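You operate a simulated robot arm through the tools that you are given. There is no shell and no other tool. Be economical: measure what you need, move in short steps, check, and stop when the job is done.

The job below is to be done with a simulated two-armed robot. You get a single attempt, and the scene is never put back.

JOB
Take the lid off the soap pot and lay it down on the worktop under the window. Take the teal brush on the worktop under the window and put it away on the worktop beside the basin. Put two of the green batteries from the worktop under the window on the worktop under the wall cupboard. Take the black rubber tip and put it on top of the orange sanding block. The order is free. Set down upright: green battery.

It is judged by the outcome, as a careful person would: the job done as asked, and still so three seconds after it is handed in. It fails if anything else is knocked over, pushed out of place, dropped, spilled or broken. Lids that push on must go on centred and level and be pressed home; caps that screw on are set level and turned clockwise until they are tight.

ROBOT AND FRAMES
Two 7-joint arms with two-finger parallel grippers on one trunk, on a base that drives. Base frame: it is fixed to the floor where the robot stands at the start and does not move with it; the origin is under the middle of the robot, x ahead of it, y to its left, z up. Lengths are in cm, angles in rad, forces in N, time in s.
The left shoulder is at the start at [6, 14.3, 92.6], the right one opposite. With the tool pointing down near the work surface each hand reaches from about 26 to 70 cm from the robot's upright axis, wherever it stands, measured 20 degrees to its own side. Places, roughly: black rubber tip (4x4x4 cm) [50, 20, 100]; green battery (4x4x6 cm) [70, -40, 90]; sanding block (10x6x4 cm) [70, -60, 90]; soap pot (8x8x8 cm) [60, -20, 100]; teal brush (5x5x9 cm) [70, -20, 100]; worktop beside the basin [70, 50, 90]; worktop under the wall cupboard [70, -110, 90]. Payload 1.57 kg a hand.
The tool frame of a hand sits at the grasp point between the pads (the TCP): z along the fingers, y along the line on which they close. The tips reach 3 cm beyond it. Largest opening 11 cm; finger width 2.4, thickness 1.2; the body of the gripper, 4.8 by 11.2 cm, starts 7.8 cm behind the TCP.
Orientation is that of the tool frame in the base frame, as a unit quaternion [w, x, y, z]. With the fingers straight down and closing along the base's y, the tool's x points along the base's -x, its y along +y and its z along -z.

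CONTROLS
- The arms move only by the tool send_rows. It takes "left_rows", "right_rows" or both (then of equal length, played together; a hand with none holds still); each is a list of rows, each an object (a shift or turn left out is 0, a gripper value left out holds the last) with "dp": the shift along the base's x, y, z in mm, a list of three; "delta_rot": the turn, a rotation vector about the base's x, y, z in rad, a list of three. In form: [{"dp": [x, y, z], "delta_rot": [wx, wy, wz]}, ...]. A call has 1 to 12 rows; each row is the pose to reach, as a shift and turn from the pose commanded when the call began. "left_jaw" and "right_jaw" are, for a hand that has rows, the gripper command, from -1 (fully open) to 1 (shut), values between in proportion, set as the call begins (left out, the last holds). Each row takes 0.2 s and may step no farther than 5 cm and 0.15 rad from the row before; otherwise, or with a gripper value out of range, the whole call is refused. Where a pose cannot be reached the arm comes as near as it can. A force on the tool above 40 N (or 10 N above the force at the start of the call, whichever is more), or a blocked arm, ends the call early, and 0.2 s more pass. Each finger travels about 4.5 cm/s and halts on what it meets, pressing with about 27 N; the grip force reading is that of the motor and also rises with nothing between the fingers. The clock runs only during rows and for 0.2 s after the last one: add rows that repeat a pose to give the fingers time. The reply holds the time, the measured pose of the TCP, the force on the tool along the base axes, the opening and the grip force, in the units named above and with some noise, with the torque about the TCP (base axes, N m) and any sound that the robot's microphone picked up.
- Cameras (640 x 400 px; columns grow to the right, rows downward): "scene" is now at [4.36, 1.02, 153.05]; the picture's right is [0.09, -1.00, -0.00], its down [-0.80, -0.07, -0.60] and it looks along [0.60, 0.05, -0.80] (base axes); focal length 214 px, centre (320, 200). "left" rides on the left gripper at [7, -1.6, -14.1] in its tool frame; the picture's right is [0.23, 0.97, 0.00], its down [-0.85, 0.20, -0.48] and it looks along [-0.47, 0.11, 0.88] (tool axes); focal length 222 px, centre (320, 200). "right" rides on the right gripper at [7, 1.6, -14.1] in its tool frame; the picture's right is [-0.23, 0.97, 0.00], its down [-0.86, -0.20, -0.48] and it looks along [-0.47, -0.11, 0.88] (tool axes); focal length 222 px, centre (320, 200). There is no depth. A picture from a camera that has moved, and an enlarged one, comes with that camera's place and axes in the base frame and with its lens.
- camera(camera): a new picture of that camera. The clock stands still meanwhile.
- slide_trunk(by): slides the trunk up (or, below 0, down) by that many cm; the arms and the scene camera ride with it, the base frame stays. It gives what a move gives, with no picture.
- roll_base(legs): drives the robot by 1 to 6 legs, each [ahead, left, turn to the left] in cm, cm and rad, along the robot's own axes; the way and the turn of a leg run together, so that a leg with both is an arc; at most 150 cm and 3.142 rad a leg. The arms and the cameras ride along, it lands a little off, and it stops where it bumps. It gives what a move gives.
- turn_head(pan, tilt): turns the head with the scene camera to pan (to the left, within 1.501 rad either way) and tilt (down, from -0.506 to 1.204), counted from straight ahead of the robot. It gives what a move gives.
- enlarge(camera, box): a new picture of the part [left, top, right, bottom] of that camera's present view, enlarged. The clock stands still meanwhile.
- close_job(): hands the job in; it is judged then, once.

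Work in short steps. Places have to be worked out from the pictures, the camera data and where the tool is seen: move nearer, look again, correct. Check each grasp and each placing, and mend what went wrong. You have 165 turns and 138 pictures in all, those below and enlarged ones among them. Open the grippers and draw the arms clear of the work before you hand the job in, unless the task says otherwise; then end with one line.

The tools are called after ">>>" as name(argument=value, ...) on one line, values as JSON. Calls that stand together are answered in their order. send_rows: Moves the arms, as the interface text tells. Its arguments: {"type":"object","properties":{"left_rows":{"type":"array","items":{"type":"object","properties":{"dp":{"type":"array","items":{"type":"number"}},"delta_rot":{"type":"array","items":{"type":"number"}}}}},"left_jaw":{"type":"number"},"right_rows":{"type":"array","items":{"type":"object","properties":{"dp":{"type":"array","items":{"type":"number"}},"delta_rot":{"type":"array","items":{"type":"number"}}}}},"right_jaw":{"type":"number"}},"required":[]} The other tools are called the same way: slide_trunk (by) slides the trunk up or down; roll_base (legs) drives the base; turn_head (pan, tilt) turns the head that bears the scene camera; camera (camera) takes a picture; enlarge (camera, box) takes an enlarged picture of a part of a camera's view; close_job () hands the job in.

At the start:

```text
time_s: 0.0
left_ee_pos: [46.03, 2.78, 99.91]
left_ee_rot: [0.0, 0.0, 1.0, 0.0]
left_wrist_force: [0.1, -0.1, -0.6]
left_torque: [0.0, -0.03, -0.02]
left_opening: 11.0
left_grip_force: 0.1
right_ee_pos: [39.27, -35.79, 100.02]
right_ee_rot: [0.0, 0.0, 1.0, 0.001]
right_wrist_force: [0.5, 1.2, -0.5]
right_torque: [-0.03, -0.01, 0.0]
right_opening: 10.98
right_grip_force: 0.1
trunk travel left (down, up): [-52.5, 6.5]
robot x, y, heading: [0.11, 0.14, -0.002]
head pan, tilt: [0.091, 0.927]
```

scene: 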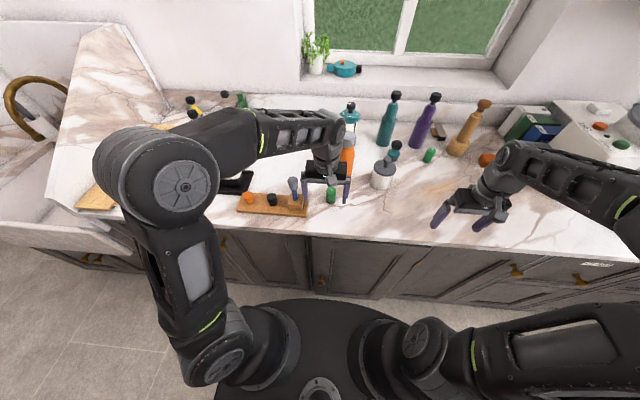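
right: 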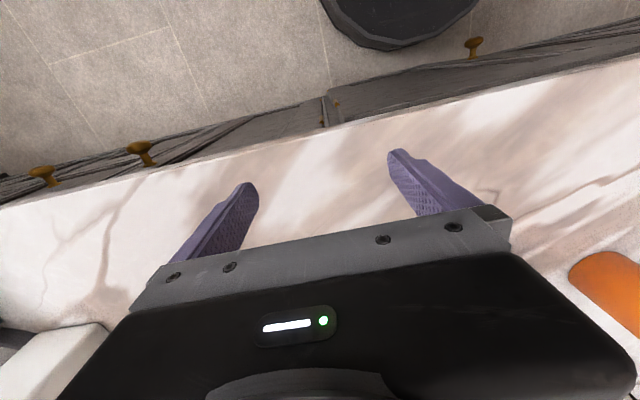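
left: 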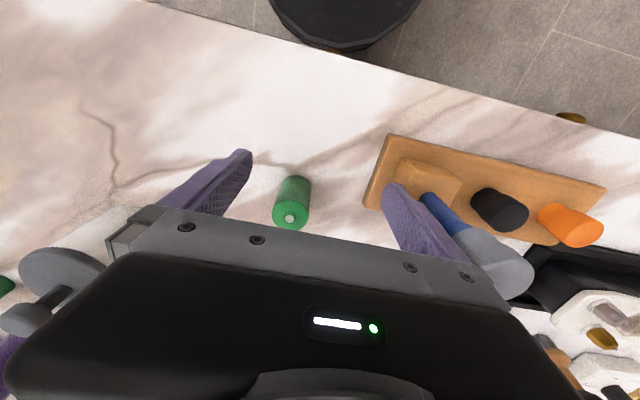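

The first views show the worktop; I enlarge the middle and both sides to identify items.

>>> enlarge(camera="scene", box=[220, 80, 460, 230])

>>> enlarge(camera="scene", box=[400, 80, 640, 230])

>>> enlarge(camera="scene", box=[0, 60, 260, 222])

```text
2.67 times, centred on (340, 155) of scene
camera zoom: at [4.36, 1.02, 153.05], right [0.09, -1.0, 0.0], down [-0.8, -0.07, -0.6], along [0.6, 0.05, -0.8], focal length 572 px, centre (267, 320)
```

zoom: 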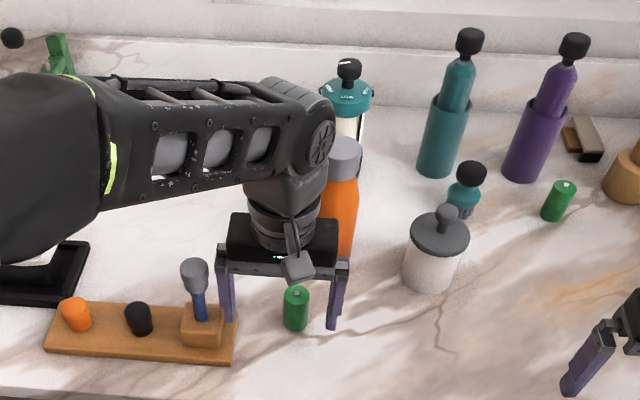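

```text
2.67 times, centred on (520, 155) of scene
camera zoom: at [4.36, 1.02, 153.05], right [0.09, -1.0, 0.0], down [-0.8, -0.07, -0.6], along [0.6, 0.05, -0.8], focal length 572 px, centre (-213, 320)
```

zoom: 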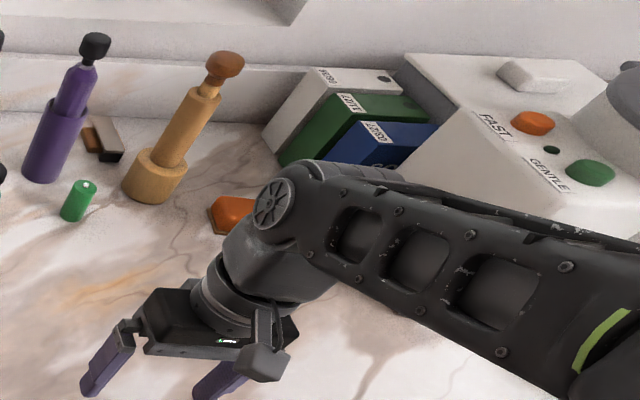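

```text
2.46 times, centred on (130, 141) of scene
camera zoom: at [4.36, 1.02, 153.05], right [0.09, -1.0, 0.0], down [-0.8, -0.07, -0.6], along [0.6, 0.05, -0.8], focal length 528 px, centre (788, 345)
```

zoom: 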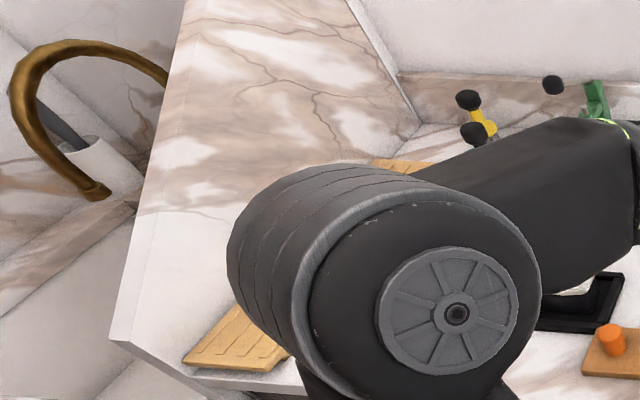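

Teal brush appears to be the small teal thing with the black knob next to the soap pot; two green batteries are visible. I turn the head to the right to see the worktop under the wall cupboard.

>>> turn_head(pan=-1.0, tilt=0.6)

>>> camera(camera="scene")

>>> turn_head(pan=0.8, tilt=0.7)

>>> camera(camera="scene")

```text
time_s: 1.3
left_ee_pos: [46.09, 2.73, 100.09]
left_ee_rot: [0.001, 0.0, 1.0, 0.0]
left_wrist_force: [-0.6, 0.1, 0.9]
left_torque: [0.02, 0.02, 0.0]
left_opening: 11.01
left_grip_force: 0.1
right_ee_pos: [39.27, -35.73, 99.92]
right_ee_rot: [0.0, 0.0, 1.0, 0.0]
right_wrist_force: [0.0, 0.5, -0.1]
right_torque: [-0.03, 0.0, -0.01]
right_opening: 11.02
right_grip_force: 0.2
trunk travel left (down, up): [-52.5, 6.5]
robot x, y, heading: [-0.01, 0.11, -0.002]
head pan, tilt: [-1.0, 0.6]
```

```text
131 pictures are left
camera scene: at [1.77, -7.08, 155.73], right [-0.84, -0.54, 0.0], down [-0.31, 0.48, -0.82], along [0.45, -0.69, -0.57], focal length 214 px, centre (320, 200)
```

scene: 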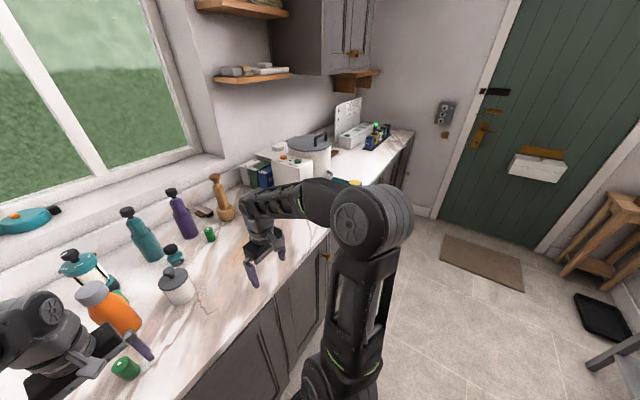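

```text
time_s: 3.1
left_ee_pos: [46.05, 2.74, 100.04]
left_ee_rot: [0.0, 0.0, 1.0, -0.001]
left_wrist_force: [-0.7, 0.0, 0.1]
left_torque: [0.02, -0.02, 0.01]
left_opening: 10.98
left_grip_force: 0.0
right_ee_pos: [39.32, -35.82, 99.92]
right_ee_rot: [0.0, 0.0, 1.0, 0.0]
right_wrist_force: [0.6, 0.7, -0.1]
right_torque: [0.01, -0.01, 0.01]
right_opening: 11.01
right_grip_force: 0.1
trunk travel left (down, up): [-52.5, 6.5]
robot x, y, heading: [-0.31, 0.24, -0.0]
head pan, tilt: [0.799, 0.7]
```

```text
130 pictures are left
camera scene: at [2.92, 6.44, 154.87], right [0.72, -0.7, 0.0], down [-0.45, -0.46, -0.76], along [0.53, 0.55, -0.64], focal length 214 px, centre (320, 200)
```

scene: 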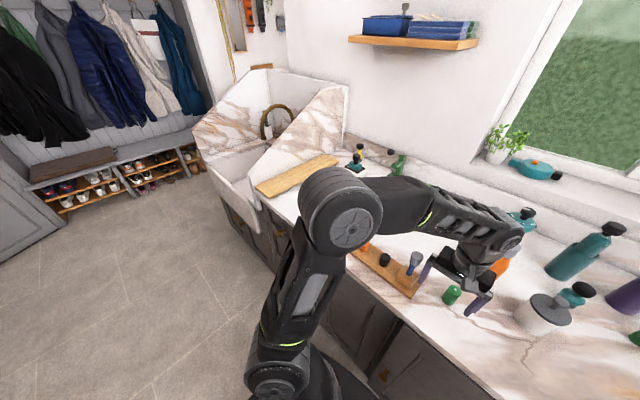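

The basin, with a marble wall, is at far left; the wall-cupboard worktop is beyond the appliance at right. Start with the black tip (about [46,20.7,96]): raise left hand, move toward it and turn 90° so the fingers close along x; then look.

>>> send_rows(left_rows=[{"dp": [0, 0, 40]}, {"dp": [0, 0, 80], "delta_rot": [0, 0, -0.14]}, {"dp": [-10, 40, 100], "delta_rot": [0, 0, -0.28]}, {"dp": [-20, 80, 120], "delta_rot": [0, 0, -0.42]}, {"dp": [-30, 120, 120], "delta_rot": [0, 0, -0.56]}, {"dp": [-30, 150, 120], "delta_rot": [0, 0, -0.7]}, {"dp": [-30, 179, 120], "delta_rot": [0, 0, -0.85]}, {"dp": [-20, 179, 120], "delta_rot": [0, 0, -1.0]}, {"dp": [-10, 179, 120], "delta_rot": [0, 0, -1.15]}, {"dp": [0, 179, 120], "delta_rot": [0, 0, -1.3]}, {"dp": [0, 179, 120], "delta_rot": [0, 0, -1.45]}, {"dp": [0, 179, 120], "delta_rot": [0, 0, -1.57]}])

>>> camera(camera="left")

>>> turn_head(pan=0.1, tilt=0.85)

>>> camera(camera="scene")

```text
time_s: 5.7
left_ee_pos: [46.05, 20.72, 111.94]
left_ee_rot: [0.0, 0.708, 0.706, 0.001]
left_wrist_force: [-0.4, -0.8, -0.5]
left_torque: [0.0, 0.0, -0.01]
left_opening: 11.0
left_grip_force: 0.0
right_ee_pos: [39.4, -35.83, 99.91]
right_ee_rot: [0.0, 0.0, 1.0, 0.0]
right_wrist_force: [-0.9, 0.5, 0.4]
right_torque: [0.0, -0.02, 0.0]
right_opening: 11.01
right_grip_force: 0.1
trunk travel left (down, up): [-52.5, 6.5]
robot x, y, heading: [0.14, -0.03, 0.002]
head pan, tilt: [0.799, 0.7]
```

```text
129 pictures are left
camera left: at [44.47, 27.58, 126.04], right [0.97, 0.23, 0.0], down [0.2, -0.86, 0.48], along [0.11, -0.47, -0.88], focal length 222 px, centre (320, 200)
```

left: 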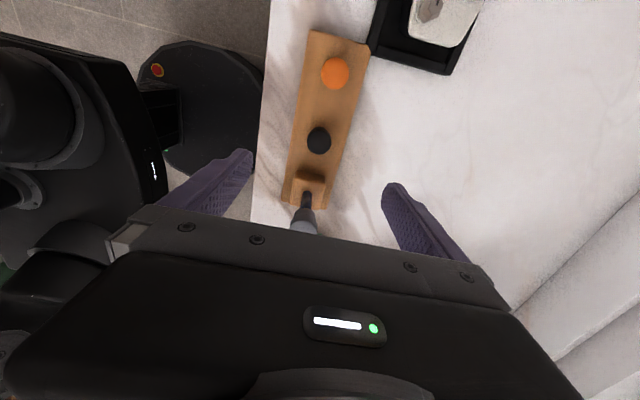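

```text
time_s: 6.8
left_ee_pos: [46.04, 20.67, 112.04]
left_ee_rot: [0.001, 0.706, 0.708, 0.001]
left_wrist_force: [-0.4, -0.2, 0.8]
left_torque: [-0.03, 0.0, 0.04]
left_opening: 11.0
left_grip_force: 0.1
right_ee_pos: [39.38, -35.8, 100.01]
right_ee_rot: [0.0, 0.0, 1.0, 0.0]
right_wrist_force: [-0.7, -0.4, -1.0]
right_torque: [-0.04, -0.01, 0.0]
right_opening: 11.01
right_grip_force: 0.0
trunk travel left (down, up): [-52.5, 6.5]
robot x, y, heading: [-0.16, -0.01, 0.004]
head pan, tilt: [0.099, 0.85]
```

```text
128 pictures are left
camera scene: at [4.77, 1.14, 153.64], right [0.1, -0.99, 0.0], down [-0.75, -0.08, -0.66], along [0.66, 0.07, -0.75], focal length 214 px, centre (320, 200)
```

scene: 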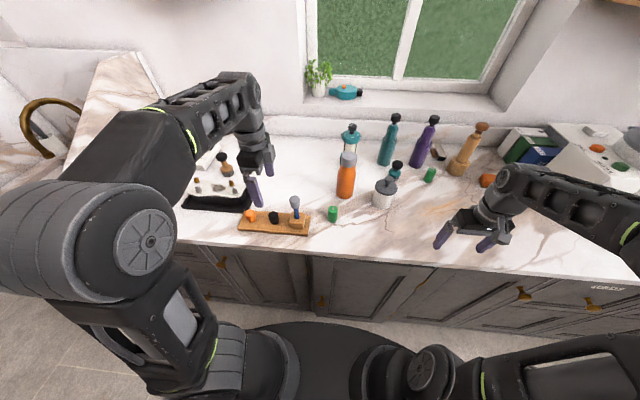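

Tip estimated at about (45.9, 20.2, ~96–97). Descend to just above it with opening ~7 cm and check.

>>> send_rows(left_rows=[{"dp": [0, -4, -40]}, {"dp": [0, -4, -80]}, {"dp": [0, -4, -110]}, {"dp": [0, -4, -110]}], left_jaw=-0.27)

>>> camera(camera="left")

>>> enlarge(camera="scene", box=[180, 150, 340, 250])

```text
time_s: 7.8
left_ee_pos: [46.08, 20.21, 101.01]
left_ee_rot: [0.0, 0.707, 0.707, 0.0]
left_wrist_force: [-0.3, 0.8, 0.6]
left_torque: [-0.03, 0.03, -0.01]
left_opening: 6.98
left_grip_force: 0.0
right_ee_pos: [39.33, -35.78, 99.94]
right_ee_rot: [-0.001, 0.0, 1.0, 0.0]
right_wrist_force: [0.1, -0.1, -0.3]
right_torque: [0.02, 0.0, 0.0]
right_opening: 11.01
right_grip_force: 0.1
trunk travel left (down, up): [-52.5, 6.5]
robot x, y, heading: [0.15, 0.14, -0.0]
head pan, tilt: [0.099, 0.85]
```

```text
127 pictures are left
camera left: at [44.45, 27.2, 115.03], right [0.97, 0.23, 0.0], down [0.2, -0.85, 0.48], along [0.11, -0.47, -0.88], focal length 222 px, centre (320, 200)
```

left: 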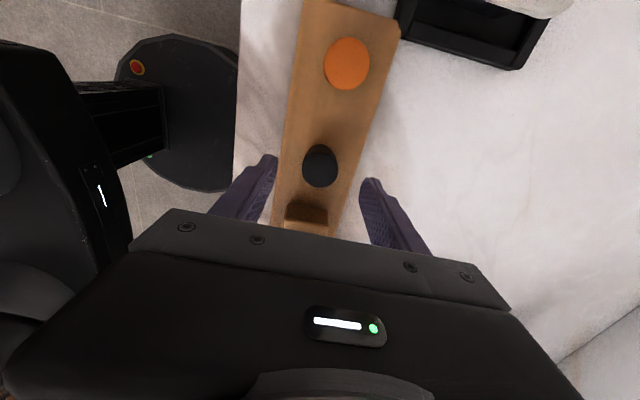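

```text
4.00 times, centred on (260, 200) of scene
camera zoom: at [4.75, 1.12, 153.64], right [0.1, -1.0, 0.0], down [-0.75, -0.07, -0.66], along [0.66, 0.07, -0.75], focal length 858 px, centre (560, 200)
```

zoom: 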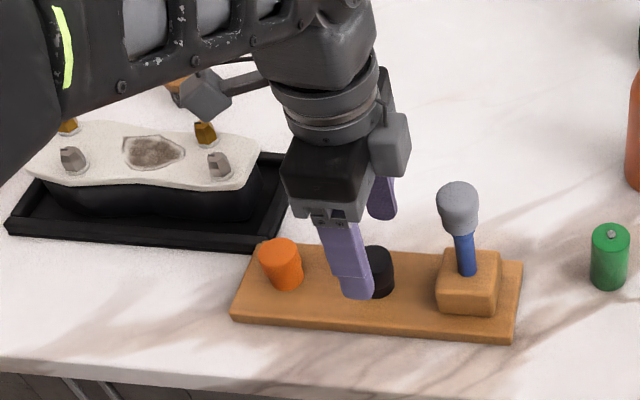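

Fingers straddle the tip; shift +4 mm in y, descend so tips are at ~95 and close.

>>> send_rows(left_rows=[{"dp": [0, 4, -15]}, {"dp": [0, 4, -30]}, {"dp": [0, 4, -30]}])

>>> enlarge(camera="scene", box=[180, 150, 340, 250])

```text
time_s: 8.6
left_ee_pos: [46.08, 20.67, 98.07]
left_ee_rot: [0.0, 0.707, 0.707, -0.001]
left_wrist_force: [0.7, 0.4, -0.3]
left_torque: [-0.01, 0.01, 0.02]
left_opening: 7.02
left_grip_force: 0.0
right_ee_pos: [39.35, -35.83, 100.03]
right_ee_rot: [0.0, -0.001, 1.0, 0.0]
right_wrist_force: [0.2, 0.3, 0.2]
right_torque: [-0.01, -0.02, 0.0]
right_opening: 10.99
right_grip_force: 0.1
trunk travel left (down, up): [-52.5, 6.5]
robot x, y, heading: [0.21, 0.21, 0.002]
head pan, tilt: [0.099, 0.85]
```

```text
4.00 times, centred on (260, 200) of scene
camera zoom: at [4.76, 1.13, 153.64], right [0.1, -1.0, 0.0], down [-0.75, -0.07, -0.66], along [0.66, 0.07, -0.75], focal length 858 px, centre (560, 200)
```

zoom: 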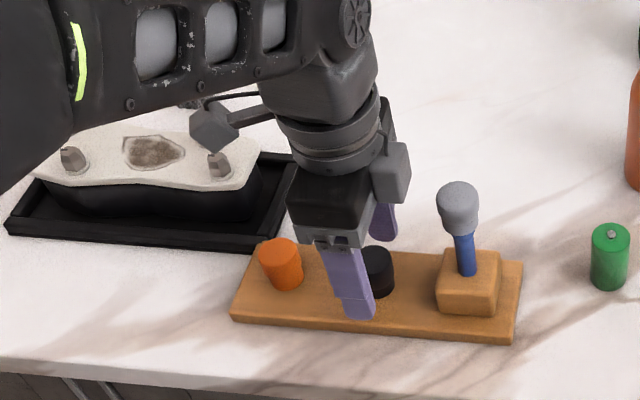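

Aligned; close the fingers.

>>> send_rows(left_rows=[{"dp": [0, 0, 0]}, {"dp": [0, 0, 0]}, {"dp": [0, 0, 0]}, {"dp": [0, 0, 0]}], left_jaw=1)

>>> send_rows(left_rows=[{"dp": [0, 0, 20]}, {"dp": [0, 0, 50]}, {"dp": [0, 0, 50]}])

>>> camera(camera="left")

>>> enlarge(camera="scene", box=[180, 150, 340, 250])

```text
time_s: 9.6
left_ee_pos: [46.13, 20.59, 97.96]
left_ee_rot: [0.0, 0.707, 0.708, 0.0]
left_wrist_force: [0.4, -0.3, 0.8]
left_torque: [0.04, 0.0, 0.0]
left_opening: 3.02
left_grip_force: 27.4
right_ee_pos: [39.31, -35.82, 99.93]
right_ee_rot: [0.001, 0.0, 1.0, 0.0]
right_wrist_force: [0.6, -0.8, -0.3]
right_torque: [-0.01, 0.02, 0.01]
right_opening: 11.01
right_grip_force: 0.1
trunk travel left (down, up): [-52.5, 6.5]
robot x, y, heading: [-0.08, 0.3, -0.003]
head pan, tilt: [0.099, 0.85]
```

```text
time_s: 10.4
left_ee_pos: [46.13, 20.6, 102.95]
left_ee_rot: [-0.001, 0.706, 0.708, 0.0]
left_wrist_force: [0.6, -0.4, -0.6]
left_torque: [0.02, 0.01, 0.0]
left_opening: 3.05
left_grip_force: 27.3
right_ee_pos: [39.29, -35.9, 99.96]
right_ee_rot: [0.001, 0.0, 1.0, -0.001]
right_wrist_force: [0.0, 0.3, -0.2]
right_torque: [0.0, 0.01, 0.02]
right_opening: 11.0
right_grip_force: 0.1
trunk travel left (down, up): [-52.5, 6.5]
robot x, y, heading: [-0.04, 0.41, -0.001]
head pan, tilt: [0.099, 0.85]
```

```text
124 pictures are left
camera left: at [44.5, 27.57, 117.02], right [0.97, 0.23, 0.0], down [0.2, -0.85, 0.48], along [0.11, -0.47, -0.88], focal length 222 px, centre (320, 200)
```

left: 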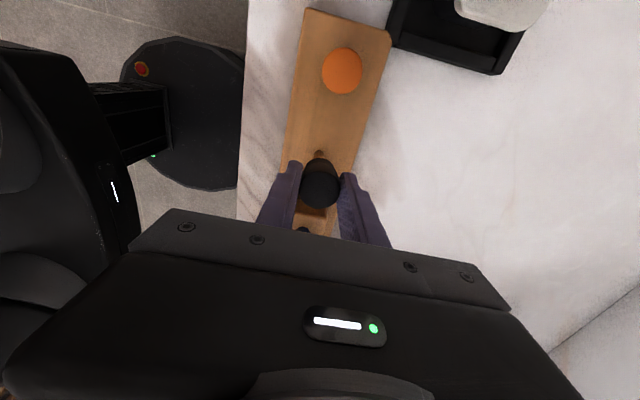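

```text
4.00 times, centred on (260, 200) of scene
camera zoom: at [4.79, 1.13, 153.64], right [0.1, -1.0, 0.0], down [-0.75, -0.07, -0.66], along [0.66, 0.07, -0.75], focal length 858 px, centre (560, 200)
```

zoom: 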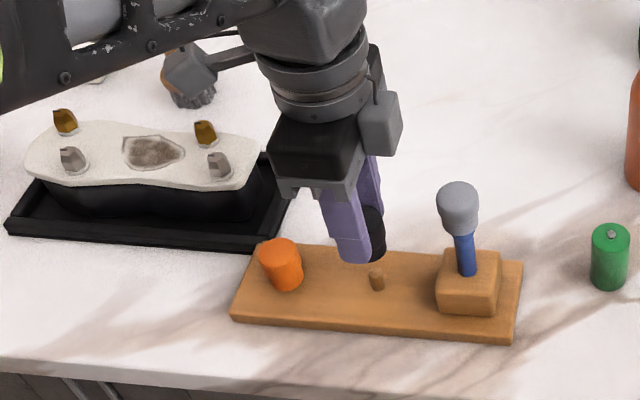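

The tip is held. Park the left hand high and back, and bring the right hand toward the soap pot (est. [60,-17]) at height for a look.

>>> send_rows(left_rows=[{"dp": [-20, 20, 40]}, {"dp": [-50, 50, 80]}, {"dp": [-80, 70, 100]}, {"dp": [-80, 70, 100]}, {"dp": [-80, 70, 100]}, {"dp": [-80, 70, 100]}], right_rows=[{"dp": [0, 0, 50]}, {"dp": [20, 20, 90]}, {"dp": [50, 50, 120]}, {"dp": [80, 80, 130]}, {"dp": [110, 110, 130]}, {"dp": [130, 130, 130]}])

>>> camera(camera="right")

>>> camera(camera="scene")

```text
refused: row 2 steps farther than a row can; nothing moved
```

```text
122 pictures are left
camera right: at [32.23, -34.23, 114.2], right [0.23, 0.97, 0.0], down [0.86, -0.2, 0.48], along [0.47, -0.11, -0.88], focal length 222 px, centre (320, 200)
```

right: 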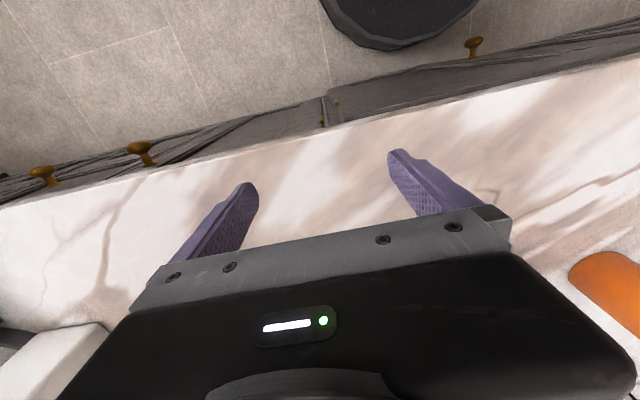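

```text
121 pictures are left
camera scene: at [4.79, 1.13, 153.64], right [0.1, -1.0, 0.0], down [-0.75, -0.07, -0.66], along [0.66, 0.07, -0.75], focal length 214 px, centre (320, 200)
```

scene: 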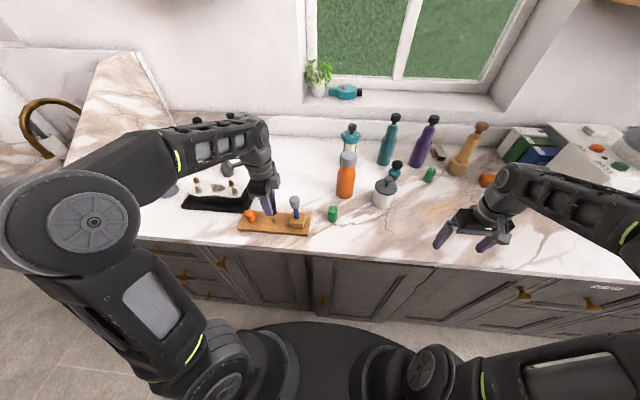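

The call was refused for step size; redo with smaller steps.

>>> send_rows(left_rows=[{"dp": [-10, 10, 30]}, {"dp": [-30, 20, 60]}, {"dp": [-50, 40, 80]}, {"dp": [-70, 60, 100]}, {"dp": [-80, 70, 100]}, {"dp": [-80, 70, 100]}], right_rows=[{"dp": [0, 0, 45]}, {"dp": [15, 15, 85]}, {"dp": [40, 40, 110]}, {"dp": [70, 70, 120]}, {"dp": [100, 100, 130]}, {"dp": [130, 130, 130]}])

>>> camera(camera="right")

>>> enlarge(camera="scene", box=[300, 100, 540, 250])

```text
time_s: 11.8
left_ee_pos: [39.07, 27.41, 111.88]
left_ee_rot: [0.001, 0.71, 0.704, -0.002]
left_wrist_force: [0.0, 2.7, -1.3]
left_torque: [-0.27, 0.11, 0.01]
left_opening: 3.03
left_grip_force: 26.7
left hand out of reach, approached as far as the arm can: row 3, 4, 5, 6
right_ee_pos: [44.83, -30.19, 111.09]
right_ee_rot: [0.014, -0.008, 1.0, 0.002]
right_wrist_force: [1.6, 1.5, -0.6]
right_torque: [-0.06, 0.08, 0.01]
right_opening: 10.99
right_grip_force: 0.1
right hand out of reach, approached as far as the arm can: row 3, 4, 5, 6
trunk travel left (down, up): [-52.5, 6.5]
robot x, y, heading: [-0.0, -0.36, 0.003]
head pan, tilt: [0.099, 0.85]
```

```text
120 pictures are left
camera right: at [37.36, -28.68, 125.01], right [0.21, 0.98, 0.01], down [0.84, -0.19, 0.5], along [0.49, -0.1, -0.87], focal length 222 px, centre (320, 200)
```

right: 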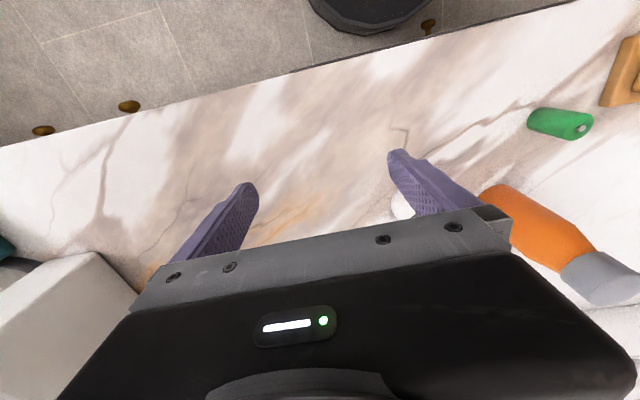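

```text
2.67 times, centred on (420, 175) of scene
camera zoom: at [5.36, 1.35, 153.6], right [0.1, -1.0, 0.0], down [-0.75, -0.08, -0.66], along [0.65, 0.06, -0.75], focal length 572 px, centre (53, 267)
```

zoom: 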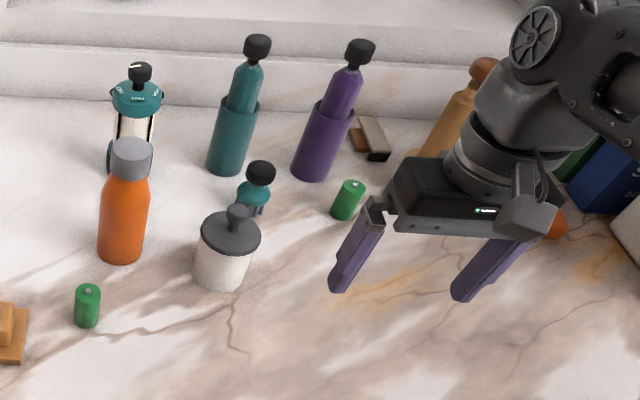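

High poses are out of reach from here; slide the trunk up and creep forward a little to gain reach.

>>> slide_trunk(by=6.3)

>>> roll_base(legs=[[4, 0, 0]])

>>> camera(camera="scene")

```text
time_s: 12.8
left_ee_pos: [38.59, 27.61, 118.28]
left_ee_rot: [0.0, 0.707, 0.707, 0.0]
left_wrist_force: [-0.7, 0.6, 0.0]
left_torque: [0.03, -0.02, -0.01]
left_opening: 3.0
left_grip_force: 27.1
right_ee_pos: [44.52, -30.04, 117.43]
right_ee_rot: [0.016, -0.009, 1.0, 0.003]
right_wrist_force: [0.3, 0.0, -0.2]
right_torque: [0.04, 0.01, -0.01]
right_opening: 11.01
right_grip_force: 0.0
trunk travel left (down, up): [-58.8, 0.2]
robot x, y, heading: [0.02, 0.03, -0.001]
head pan, tilt: [0.099, 0.85]
```

```text
time_s: 13.7
left_ee_pos: [42.81, 27.55, 118.38]
left_ee_rot: [0.0, 0.706, 0.708, 0.0]
left_wrist_force: [0.2, -0.4, 0.0]
left_torque: [0.03, 0.07, 0.03]
left_opening: 3.01
left_grip_force: 26.9
right_ee_pos: [48.63, -30.18, 117.39]
right_ee_rot: [0.016, -0.009, 1.0, 0.004]
right_wrist_force: [0.8, 0.3, 0.0]
right_torque: [-0.01, 0.09, -0.02]
right_opening: 11.01
right_grip_force: 0.0
trunk travel left (down, up): [-58.8, 0.2]
robot x, y, heading: [4.0, -0.15, -0.005]
head pan, tilt: [0.099, 0.85]
```

```text
118 pictures are left
camera scene: at [9.0, 1.14, 159.93], right [0.1, -0.99, 0.0], down [-0.75, -0.07, -0.66], along [0.66, 0.07, -0.75], focal length 214 px, centre (320, 200)
```

scene: 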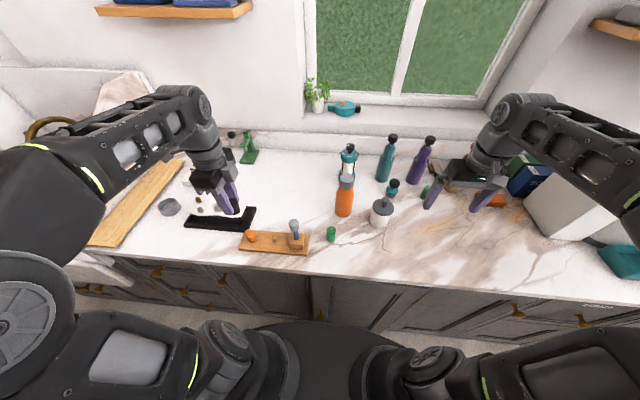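

Moved to x=4. Enlarge the pot area from this pose for better triangulation.

>>> enlarge(camera="scene", box=[310, 140, 470, 240])

```text
4.00 times, centred on (390, 190) of scene
camera zoom: at [9.0, 1.14, 159.93], right [0.1, -0.99, 0.0], down [-0.75, -0.07, -0.66], along [0.66, 0.07, -0.75], focal length 858 px, centre (40, 240)
```

zoom: 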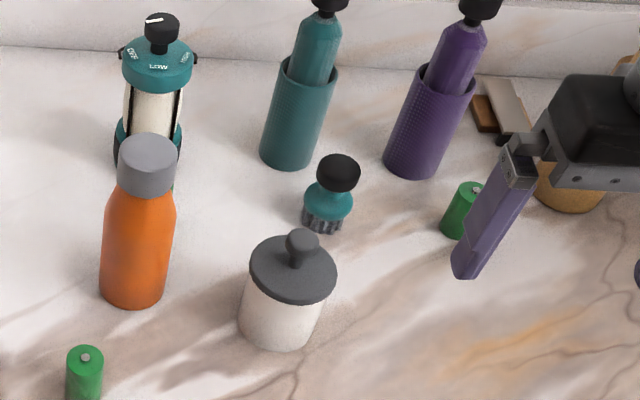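

Pot axis ≈ (60.2,-16.1), knob top z≈104. Move the right hand above it with opening ~5 cm.

>>> send_rows(right_rows=[{"dp": [20, 30, 0]}, {"dp": [40, 60, -5]}, {"dp": [65, 90, -10]}, {"dp": [90, 120, -15]}, {"dp": [115, 141, -20]}, {"dp": [115, 141, -20]}], right_jaw=0.1)

>>> camera(camera="right")

>>> enlarge(camera="scene", box=[310, 140, 470, 240])

```text
time_s: 15.1
left_ee_pos: [42.54, 27.44, 118.42]
left_ee_rot: [0.0, 0.707, 0.707, 0.0]
left_wrist_force: [-0.4, 0.1, 0.1]
left_torque: [0.01, 0.01, -0.04]
left_opening: 3.02
left_grip_force: 27.1
right_ee_pos: [59.94, -16.0, 115.47]
right_ee_rot: [0.017, -0.009, 1.0, 0.006]
right_wrist_force: [-0.1, -0.4, -0.2]
right_torque: [-0.04, 0.01, 0.0]
right_opening: 4.94
right_grip_force: 0.1
trunk travel left (down, up): [-58.8, 0.2]
robot x, y, heading: [4.07, 0.02, -0.002]
head pan, tilt: [0.099, 0.85]
```

```text
116 pictures are left
camera right: at [52.39, -14.7, 129.47], right [0.21, 0.98, 0.02], down [0.84, -0.19, 0.51], along [0.5, -0.09, -0.86], focal length 222 px, centre (320, 200)
```

right: 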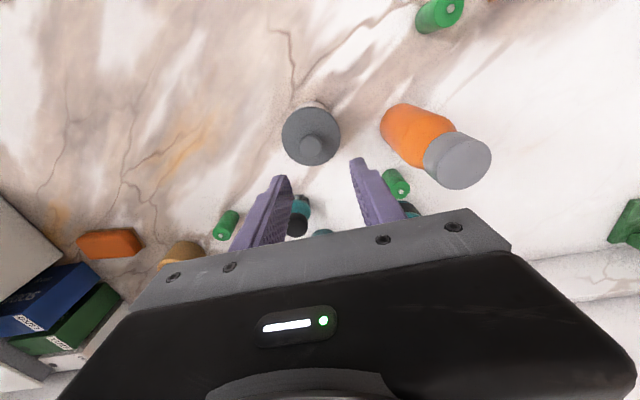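

```text
4.00 times, centred on (390, 190) of scene
camera zoom: at [8.67, 1.06, 159.94], right [0.1, -0.99, 0.0], down [-0.75, -0.07, -0.66], along [0.66, 0.07, -0.75], focal length 858 px, centre (40, 240)
```

zoom: 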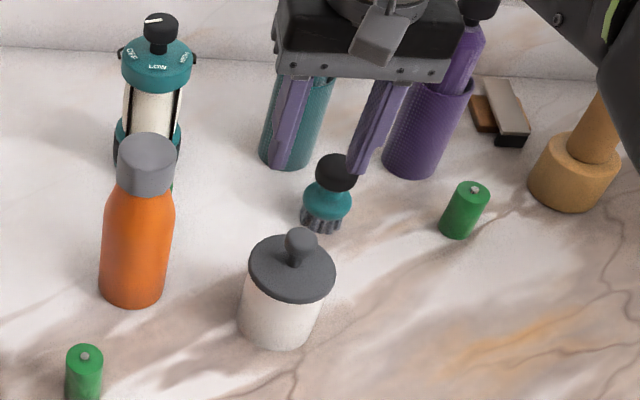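

Knob triangulates to about (60.2,-16.5,103.5). Descend with orientation corrected, then check before closing.

>>> send_rows(right_rows=[{"dp": [2, -4, -30], "delta_rot": [-0.012, 0.034, -0.018]}, {"dp": [2, -4, -70], "delta_rot": [-0.012, 0.034, -0.018]}, {"dp": [2, -4, -105], "delta_rot": [-0.012, 0.034, -0.018]}, {"dp": [2, -4, -105], "delta_rot": [-0.012, 0.034, -0.018]}])

>>> camera(camera="right")

>>> enlarge(camera="scene", box=[310, 140, 470, 240])

```text
time_s: 16.1
left_ee_pos: [42.52, 27.49, 118.4]
left_ee_rot: [0.0, 0.707, 0.708, 0.0]
left_wrist_force: [0.5, 0.0, -0.2]
left_torque: [-0.02, -0.03, 0.05]
left_opening: 3.01
left_grip_force: 27.0
right_ee_pos: [60.1, -16.44, 105.0]
right_ee_rot: [-0.001, 0.0, 1.0, -0.003]
right_wrist_force: [0.0, 0.1, -0.1]
right_torque: [0.0, -0.01, -0.01]
right_opening: 4.97
right_grip_force: 0.0
trunk travel left (down, up): [-58.8, 0.2]
robot x, y, heading: [3.87, -0.13, 0.003]
head pan, tilt: [0.099, 0.85]
```

```text
114 pictures are left
camera right: at [53.06, -14.71, 119.23], right [0.23, 0.97, 0.0], down [0.86, -0.2, 0.48], along [0.46, -0.11, -0.88], focal length 222 px, centre (320, 200)
```

right: 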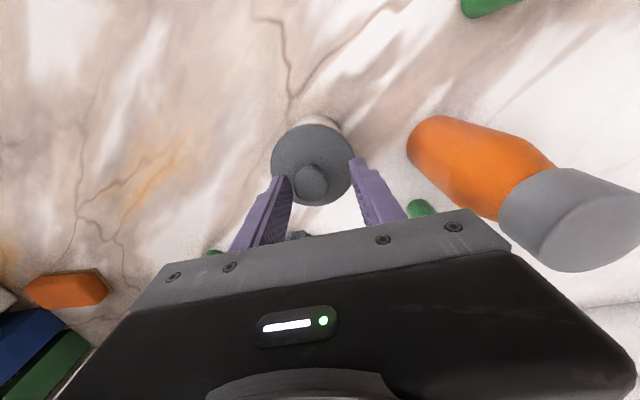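

```text
4.00 times, centred on (390, 190) of scene
camera zoom: at [8.68, 1.15, 159.94], right [0.1, -0.99, 0.0], down [-0.75, -0.07, -0.66], along [0.66, 0.07, -0.75], focal length 858 px, centre (40, 240)
```

zoom: 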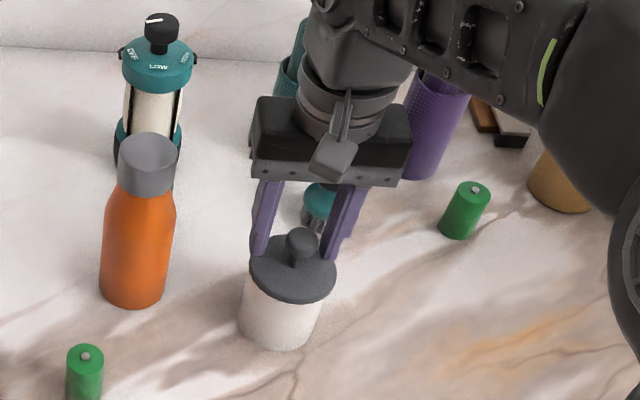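

Aligned to within few mm. Fine shift, descend 7 mm, close.

>>> send_rows(right_rows=[{"dp": [-3, -3, -7]}, {"dp": [-3, -3, -7]}])

>>> send_rows(right_rows=[{"dp": [0, 0, 0]}, {"dp": [0, 0, 0]}, {"dp": [0, 0, 0]}, {"dp": [0, 0, 0]}], right_jaw=1)

>>> enlarge(camera="scene", box=[310, 140, 470, 240])

```text
time_s: 16.7
left_ee_pos: [42.64, 27.55, 118.4]
left_ee_rot: [0.0, 0.706, 0.708, 0.0]
left_wrist_force: [-0.2, -0.7, 0.2]
left_torque: [0.01, 0.0, 0.03]
left_opening: 3.01
left_grip_force: 26.5
right_ee_pos: [59.9, -16.71, 104.36]
right_ee_rot: [-0.001, 0.001, 1.0, -0.002]
right_wrist_force: [-0.6, -0.5, -0.6]
right_torque: [0.02, 0.01, -0.03]
right_opening: 4.95
right_grip_force: 0.0
trunk travel left (down, up): [-58.8, 0.2]
robot x, y, heading: [3.71, -0.15, -0.003]
head pan, tilt: [0.099, 0.85]
```

```text
time_s: 17.7
left_ee_pos: [42.47, 27.55, 118.43]
left_ee_rot: [-0.001, 0.707, 0.707, 0.0]
left_wrist_force: [-0.2, 0.1, 0.0]
left_torque: [-0.04, -0.02, -0.01]
left_opening: 3.03
left_grip_force: 27.0
right_ee_pos: [59.82, -16.63, 104.3]
right_ee_rot: [0.0, 0.001, 1.0, -0.003]
right_wrist_force: [-0.1, -2.6, 2.1]
right_torque: [-0.09, -0.03, -0.01]
right_opening: 2.61
right_grip_force: 27.6
trunk travel left (down, up): [-58.8, 0.2]
robot x, y, heading: [4.16, -0.2, -0.002]
head pan, tilt: [0.099, 0.85]
```

```text
4.00 times, centred on (390, 190) of scene
camera zoom: at [8.71, 1.11, 159.94], right [0.1, -0.99, 0.0], down [-0.75, -0.07, -0.66], along [0.66, 0.07, -0.75], focal length 858 px, centre (40, 240)
```

zoom: 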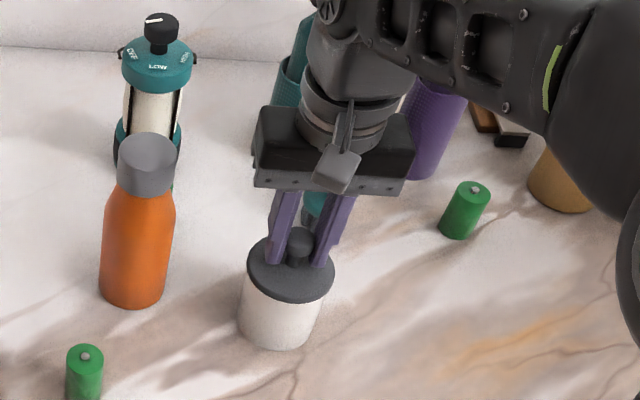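

Knob gripped (2.6 cm). Lift slowly straight up.

>>> send_rows(right_rows=[{"dp": [0, 0, 5]}, {"dp": [0, 0, 12]}, {"dp": [0, 0, 20]}, {"dp": [0, 0, 35]}, {"dp": [0, 0, 50]}, {"dp": [0, 0, 50]}])

>>> enlarge(camera="scene", box=[310, 120, 470, 220])

>>> camera(camera="right")

```text
time_s: 19.1
left_ee_pos: [42.54, 27.49, 118.41]
left_ee_rot: [0.001, 0.707, 0.708, 0.0]
left_wrist_force: [-0.6, -0.2, -0.2]
left_torque: [-0.01, -0.01, 0.02]
left_opening: 3.01
left_grip_force: 26.9
right_ee_pos: [59.8, -16.75, 109.3]
right_ee_rot: [-0.001, 0.002, 1.0, -0.003]
right_wrist_force: [-0.4, 0.6, 0.1]
right_torque: [0.0, 0.02, -0.02]
right_opening: 2.62
right_grip_force: 26.7
trunk travel left (down, up): [-58.8, 0.2]
robot x, y, heading: [3.95, -0.13, 0.004]
head pan, tilt: [0.099, 0.85]
heard: snap
```

```text
4.00 times, centred on (390, 170) of scene
camera zoom: at [8.74, 1.14, 159.94], right [0.1, -0.99, 0.0], down [-0.75, -0.07, -0.66], along [0.66, 0.07, -0.75], focal length 858 px, centre (40, 320)
```

zoom: 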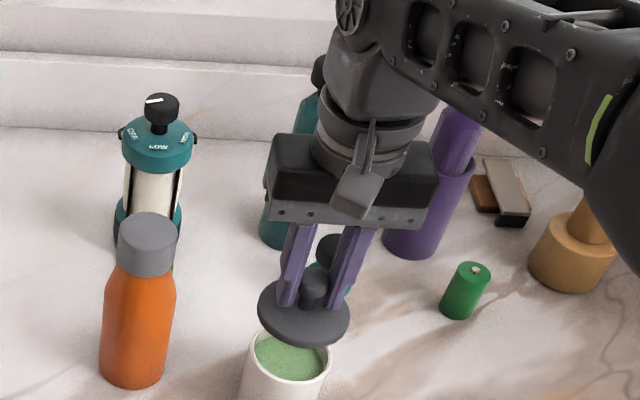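

```text
110 pictures are left
camera right: at [52.74, -15.04, 123.5], right [0.23, 0.97, 0.0], down [0.86, -0.2, 0.48], along [0.46, -0.11, -0.88], focal length 222 px, centre (320, 200)
```

right: 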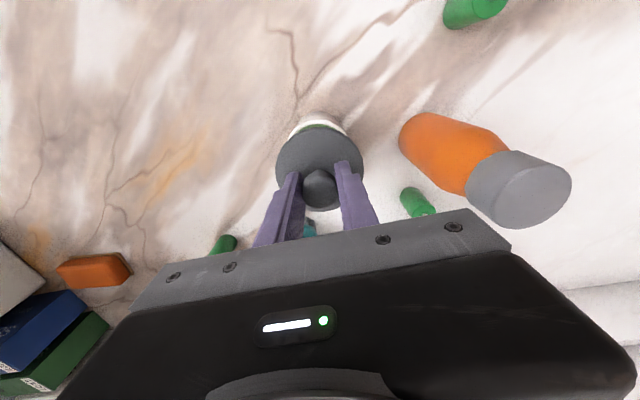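

Lid is off (snap heard). Carry it to free marble around (50,-31).

>>> send_rows(right_rows=[{"dp": [0, 0, 15]}, {"dp": [-25, -35, 15]}, {"dp": [-50, -70, 15]}, {"dp": [-75, -105, 10]}, {"dp": [-98, -145, 0]}, {"dp": [-98, -145, -40]}, {"dp": [-98, -145, -80]}, {"dp": [-98, -145, -105]}, {"dp": [-98, -145, -105]}])

>>> enlarge(camera="scene", box=[350, 160, 510, 260])

```text
time_s: 21.1
left_ee_pos: [42.59, 27.54, 118.4]
left_ee_rot: [-0.001, 0.707, 0.707, 0.0]
left_wrist_force: [-0.8, 0.1, -0.1]
left_torque: [0.0, -0.02, -0.03]
left_opening: 3.02
left_grip_force: 26.7
right_ee_pos: [50.1, -31.17, 98.68]
right_ee_rot: [0.0, 0.001, 1.0, -0.003]
right_wrist_force: [-0.4, -1.3, -0.5]
right_torque: [0.01, 0.0, -0.01]
right_opening: 2.6
right_grip_force: 27.0
trunk travel left (down, up): [-58.8, 0.2]
robot x, y, heading: [3.82, 0.07, -0.002]
head pan, tilt: [0.099, 0.85]
```

```text
4.00 times, centred on (430, 210) of scene
camera zoom: at [8.69, 1.13, 159.94], right [0.1, -0.99, 0.0], down [-0.75, -0.07, -0.66], along [0.66, 0.07, -0.75], focal length 858 px, centre (-120, 160)
```

zoom: 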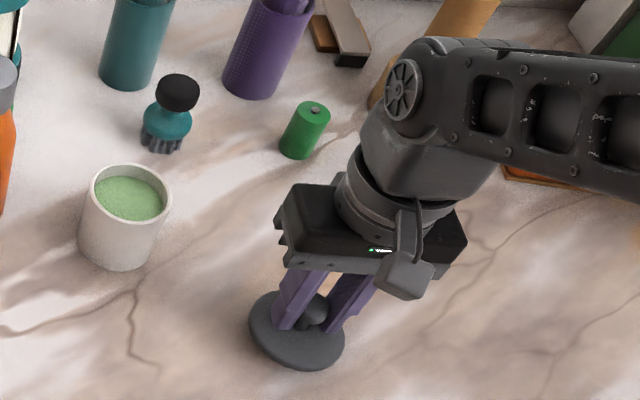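

Lower in fine steps until contact shows.

>>> send_rows(right_rows=[{"dp": [0, 0, -4]}, {"dp": [0, 0, -8]}, {"dp": [0, 0, -12]}, {"dp": [0, 0, -12]}])

```text
time_s: 22.1
left_ee_pos: [42.53, 27.58, 118.47]
left_ee_rot: [0.0, 0.706, 0.708, -0.001]
left_wrist_force: [-0.6, -0.4, 0.3]
left_torque: [-0.01, 0.0, 0.0]
left_opening: 3.02
left_grip_force: 26.8
right_ee_pos: [50.02, -31.24, 97.47]
right_ee_rot: [-0.001, 0.0, 1.0, -0.003]
right_wrist_force: [-0.2, -0.5, -0.1]
right_torque: [-0.02, 0.0, -0.02]
right_opening: 2.58
right_grip_force: 27.3
trunk travel left (down, up): [-58.8, 0.2]
robot x, y, heading: [3.79, -0.22, 0.002]
head pan, tilt: [0.099, 0.85]
```

No contact yet; continue.

>>> send_rows(right_rows=[{"dp": [0, 0, -3]}, {"dp": [0, 0, -6]}, {"dp": [0, 0, -6]}])

>>> enlarge(camera="scene", box=[380, 190, 460, 260])

```text
time_s: 22.9
left_ee_pos: [42.55, 27.6, 118.55]
left_ee_rot: [0.0, 0.706, 0.708, 0.0]
left_wrist_force: [-0.1, 0.1, 0.5]
left_torque: [0.0, 0.03, 0.02]
left_opening: 3.01
left_grip_force: 26.9
right_ee_pos: [50.07, -31.25, 97.12]
right_ee_rot: [0.002, 0.002, 1.0, -0.003]
right_wrist_force: [1.6, -4.4, 19.8]
right_torque: [-0.01, 0.03, 0.01]
right_opening: 2.63
right_grip_force: 26.6
trunk travel left (down, up): [-58.8, 0.2]
robot x, y, heading: [3.77, 0.05, 0.005]
head pan, tilt: [0.099, 0.85]
```

```text
5.71 times, centred on (420, 225) of scene
camera zoom: at [8.58, 1.17, 159.97], right [0.1, -1.0, 0.0], down [-0.75, -0.07, -0.66], along [0.66, 0.07, -0.75], focal length 1226 px, centre (-251, 57)
```

zoom: 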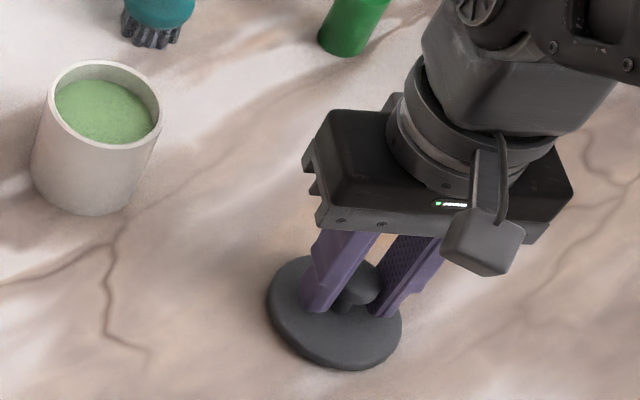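

Lid is on the marble (20 N). Ease up 2 mm, open and raise.

>>> send_rows(right_rows=[{"dp": [0, 0, 2]}, {"dp": [0, 0, 2]}, {"dp": [0, 0, 2]}], right_jaw=-0.2)

>>> send_rows(right_rows=[{"dp": [0, 0, 30]}, {"dp": [0, 0, 70]}, {"dp": [-15, -15, 110]}, {"dp": [-40, -30, 140]}, {"dp": [-40, -30, 140]}])

>>> enlarge(camera="scene", box=[310, 120, 550, 270])

```text
time_s: 23.7
left_ee_pos: [42.58, 27.59, 118.37]
left_ee_rot: [0.001, 0.707, 0.707, 0.001]
left_wrist_force: [0.6, 0.5, -1.2]
left_torque: [-0.02, -0.02, -0.01]
left_opening: 3.02
left_grip_force: 26.8
right_ee_pos: [50.08, -31.16, 97.08]
right_ee_rot: [-0.001, -0.001, 1.0, -0.001]
right_wrist_force: [-1.4, 0.3, -0.6]
right_torque: [-0.04, -0.03, -0.02]
right_opening: 6.61
right_grip_force: 0.1
trunk travel left (down, up): [-58.8, 0.2]
robot x, y, heading: [3.83, 0.54, 0.002]
head pan, tilt: [0.099, 0.85]
```

```text
time_s: 24.9
left_ee_pos: [42.44, 27.5, 118.37]
left_ee_rot: [0.001, 0.706, 0.708, 0.0]
left_wrist_force: [0.5, 0.6, 0.0]
left_torque: [0.01, 0.02, 0.02]
left_opening: 3.03
left_grip_force: 27.3
right_ee_pos: [46.16, -34.17, 111.19]
right_ee_rot: [-0.002, 0.0, 1.0, -0.003]
right_wrist_force: [0.7, -0.2, -0.1]
right_torque: [0.0, 0.0, 0.01]
right_opening: 6.62
right_grip_force: 0.0
trunk travel left (down, up): [-58.8, 0.2]
robot x, y, heading: [3.82, 0.21, -0.001]
head pan, tilt: [0.099, 0.85]
```

```text
2.67 times, centred on (430, 195) of scene
camera zoom: at [8.8, 1.14, 159.93], right [0.1, -0.99, 0.0], down [-0.75, -0.07, -0.66], along [0.66, 0.07, -0.75], focal length 572 px, centre (27, 213)
```

zoom: 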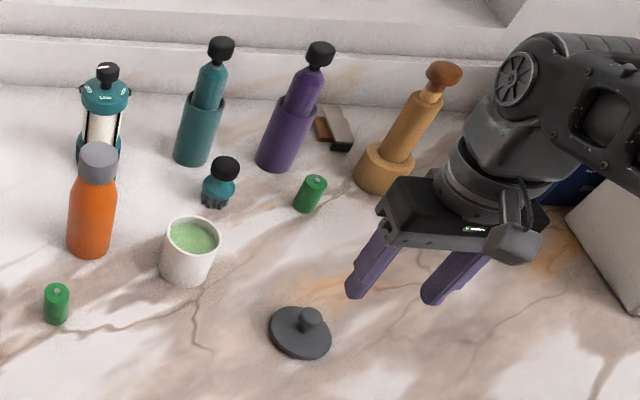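

Lid lies flat. Next the tip to the sanding block (est. [73.5,-60]): retract the right hand off the counter, then strafe right 60 and turn right 0.6 so the left shoulder faces the block.

>>> send_rows(right_rows=[{"dp": [-40, 0, 0]}, {"dp": [-80, 0, 0]}, {"dp": [-120, 0, 0]}, {"dp": [-160, 0, 0]}, {"dp": [-180, 0, 0]}, {"dp": [-180, 0, 0]}])

>>> turn_head(pan=-0.9, tilt=0.8)

>>> camera(camera="scene")

```text
time_s: 26.3
left_ee_pos: [42.56, 27.56, 118.44]
left_ee_rot: [0.0, 0.707, 0.708, -0.001]
left_wrist_force: [-0.8, -0.1, -0.6]
left_torque: [-0.04, -0.01, 0.0]
left_opening: 3.05
left_grip_force: 27.1
right_ee_pos: [28.0, -34.2, 111.1]
right_ee_rot: [-0.001, 0.0, 1.0, -0.002]
right_wrist_force: [-1.1, -0.3, 0.0]
right_torque: [0.01, 0.0, 0.0]
right_opening: 6.63
right_grip_force: 0.1
trunk travel left (down, up): [-58.8, 0.2]
robot x, y, heading: [3.87, -0.05, 0.004]
head pan, tilt: [0.099, 0.85]
```

```text
time_s: 27.6
left_ee_pos: [42.49, 27.53, 118.41]
left_ee_rot: [0.0, 0.706, 0.708, 0.0]
left_wrist_force: [0.1, -0.7, 0.0]
left_torque: [-0.01, 0.02, -0.01]
left_opening: 3.04
left_grip_force: 26.8
right_ee_pos: [28.1, -34.11, 111.17]
right_ee_rot: [-0.001, 0.001, 1.0, -0.003]
right_wrist_force: [-0.1, 0.6, -0.9]
right_torque: [0.02, 0.0, 0.01]
right_opening: 6.64
right_grip_force: 0.1
trunk travel left (down, up): [-58.8, 0.2]
robot x, y, heading: [4.06, -0.28, 0.002]
head pan, tilt: [-0.901, 0.799]
```

```text
106 pictures are left
camera scene: at [5.96, -5.96, 160.34], right [-0.78, -0.62, 0.0], down [-0.45, 0.56, -0.7], along [0.43, -0.55, -0.72], focal length 214 px, centre (320, 200)
```

scene: 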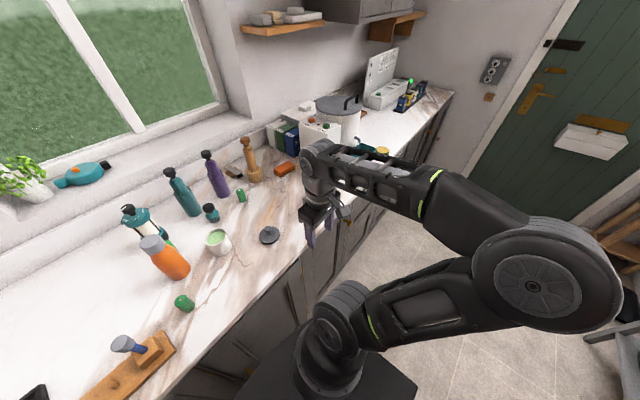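

Path to the right is clear on the floor side. Strafe right 60 cm, then turn right 0.6.

>>> roll_base(legs=[[0, -60, 0], [0, 0, -0.6]])

>>> turn_head(pan=0.5, tilt=0.85)

>>> camera(camera="scene")

>>> camera(camera="left")

```text
time_s: 32.6
left_ee_pos: [51.63, -59.34, 118.52]
left_ee_rot: [0.001, 0.882, 0.472, -0.001]
left_wrist_force: [-0.3, -0.2, 0.1]
left_torque: [0.02, 0.03, -0.04]
left_opening: 3.05
left_grip_force: 27.2
right_ee_pos: [5.22, -102.58, 111.07]
right_ee_rot: [-0.001, 0.291, 0.957, -0.001]
right_wrist_force: [-1.0, -0.7, 0.9]
right_torque: [0.01, 0.0, -0.02]
right_opening: 6.59
right_grip_force: 0.1
trunk travel left (down, up): [-58.8, 0.2]
robot x, y, heading: [3.94, -60.72, -0.585]
head pan, tilt: [-0.901, 0.799]
```

```text
time_s: 34.2
left_ee_pos: [51.49, -59.27, 118.36]
left_ee_rot: [0.0, 0.882, 0.472, 0.0]
left_wrist_force: [-0.2, 0.2, -0.7]
left_torque: [0.03, 0.02, 0.03]
left_opening: 3.01
left_grip_force: 27.3
right_ee_pos: [5.24, -102.4, 111.11]
right_ee_rot: [-0.001, 0.29, 0.957, -0.001]
right_wrist_force: [-0.4, -0.8, 0.1]
right_torque: [0.02, 0.0, -0.01]
right_opening: 6.61
right_grip_force: 0.0
trunk travel left (down, up): [-58.8, 0.2]
robot x, y, heading: [4.27, -60.54, -0.594]
head pan, tilt: [0.499, 0.85]
```

```text
105 pictures are left
camera scene: at [9.45, -59.43, 159.94], right [-0.09, -1.0, 0.0], down [-0.75, 0.07, -0.66], along [0.66, -0.06, -0.75], focal length 214 px, centre (320, 200)
```

scene: 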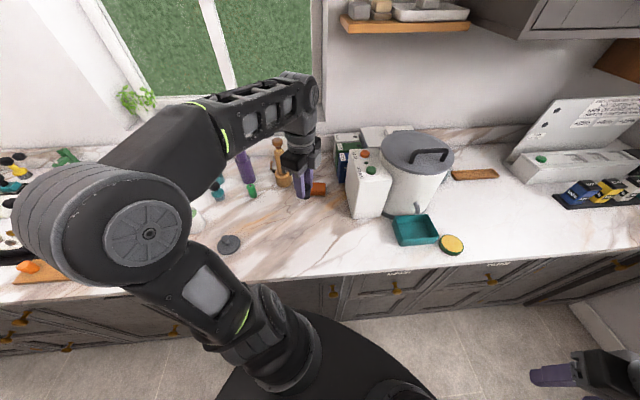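

```text
104 pictures are left
camera left: at [54.12, -52.6, 132.5], right [0.94, -0.35, 0.0], down [-0.31, -0.82, 0.48], along [-0.17, -0.45, -0.88], focal length 222 px, centre (320, 200)
```

left: 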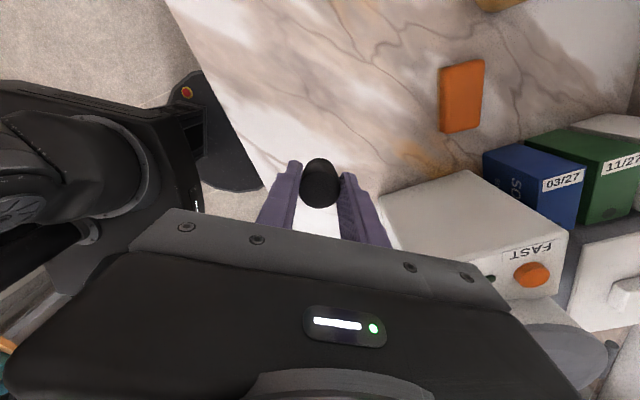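

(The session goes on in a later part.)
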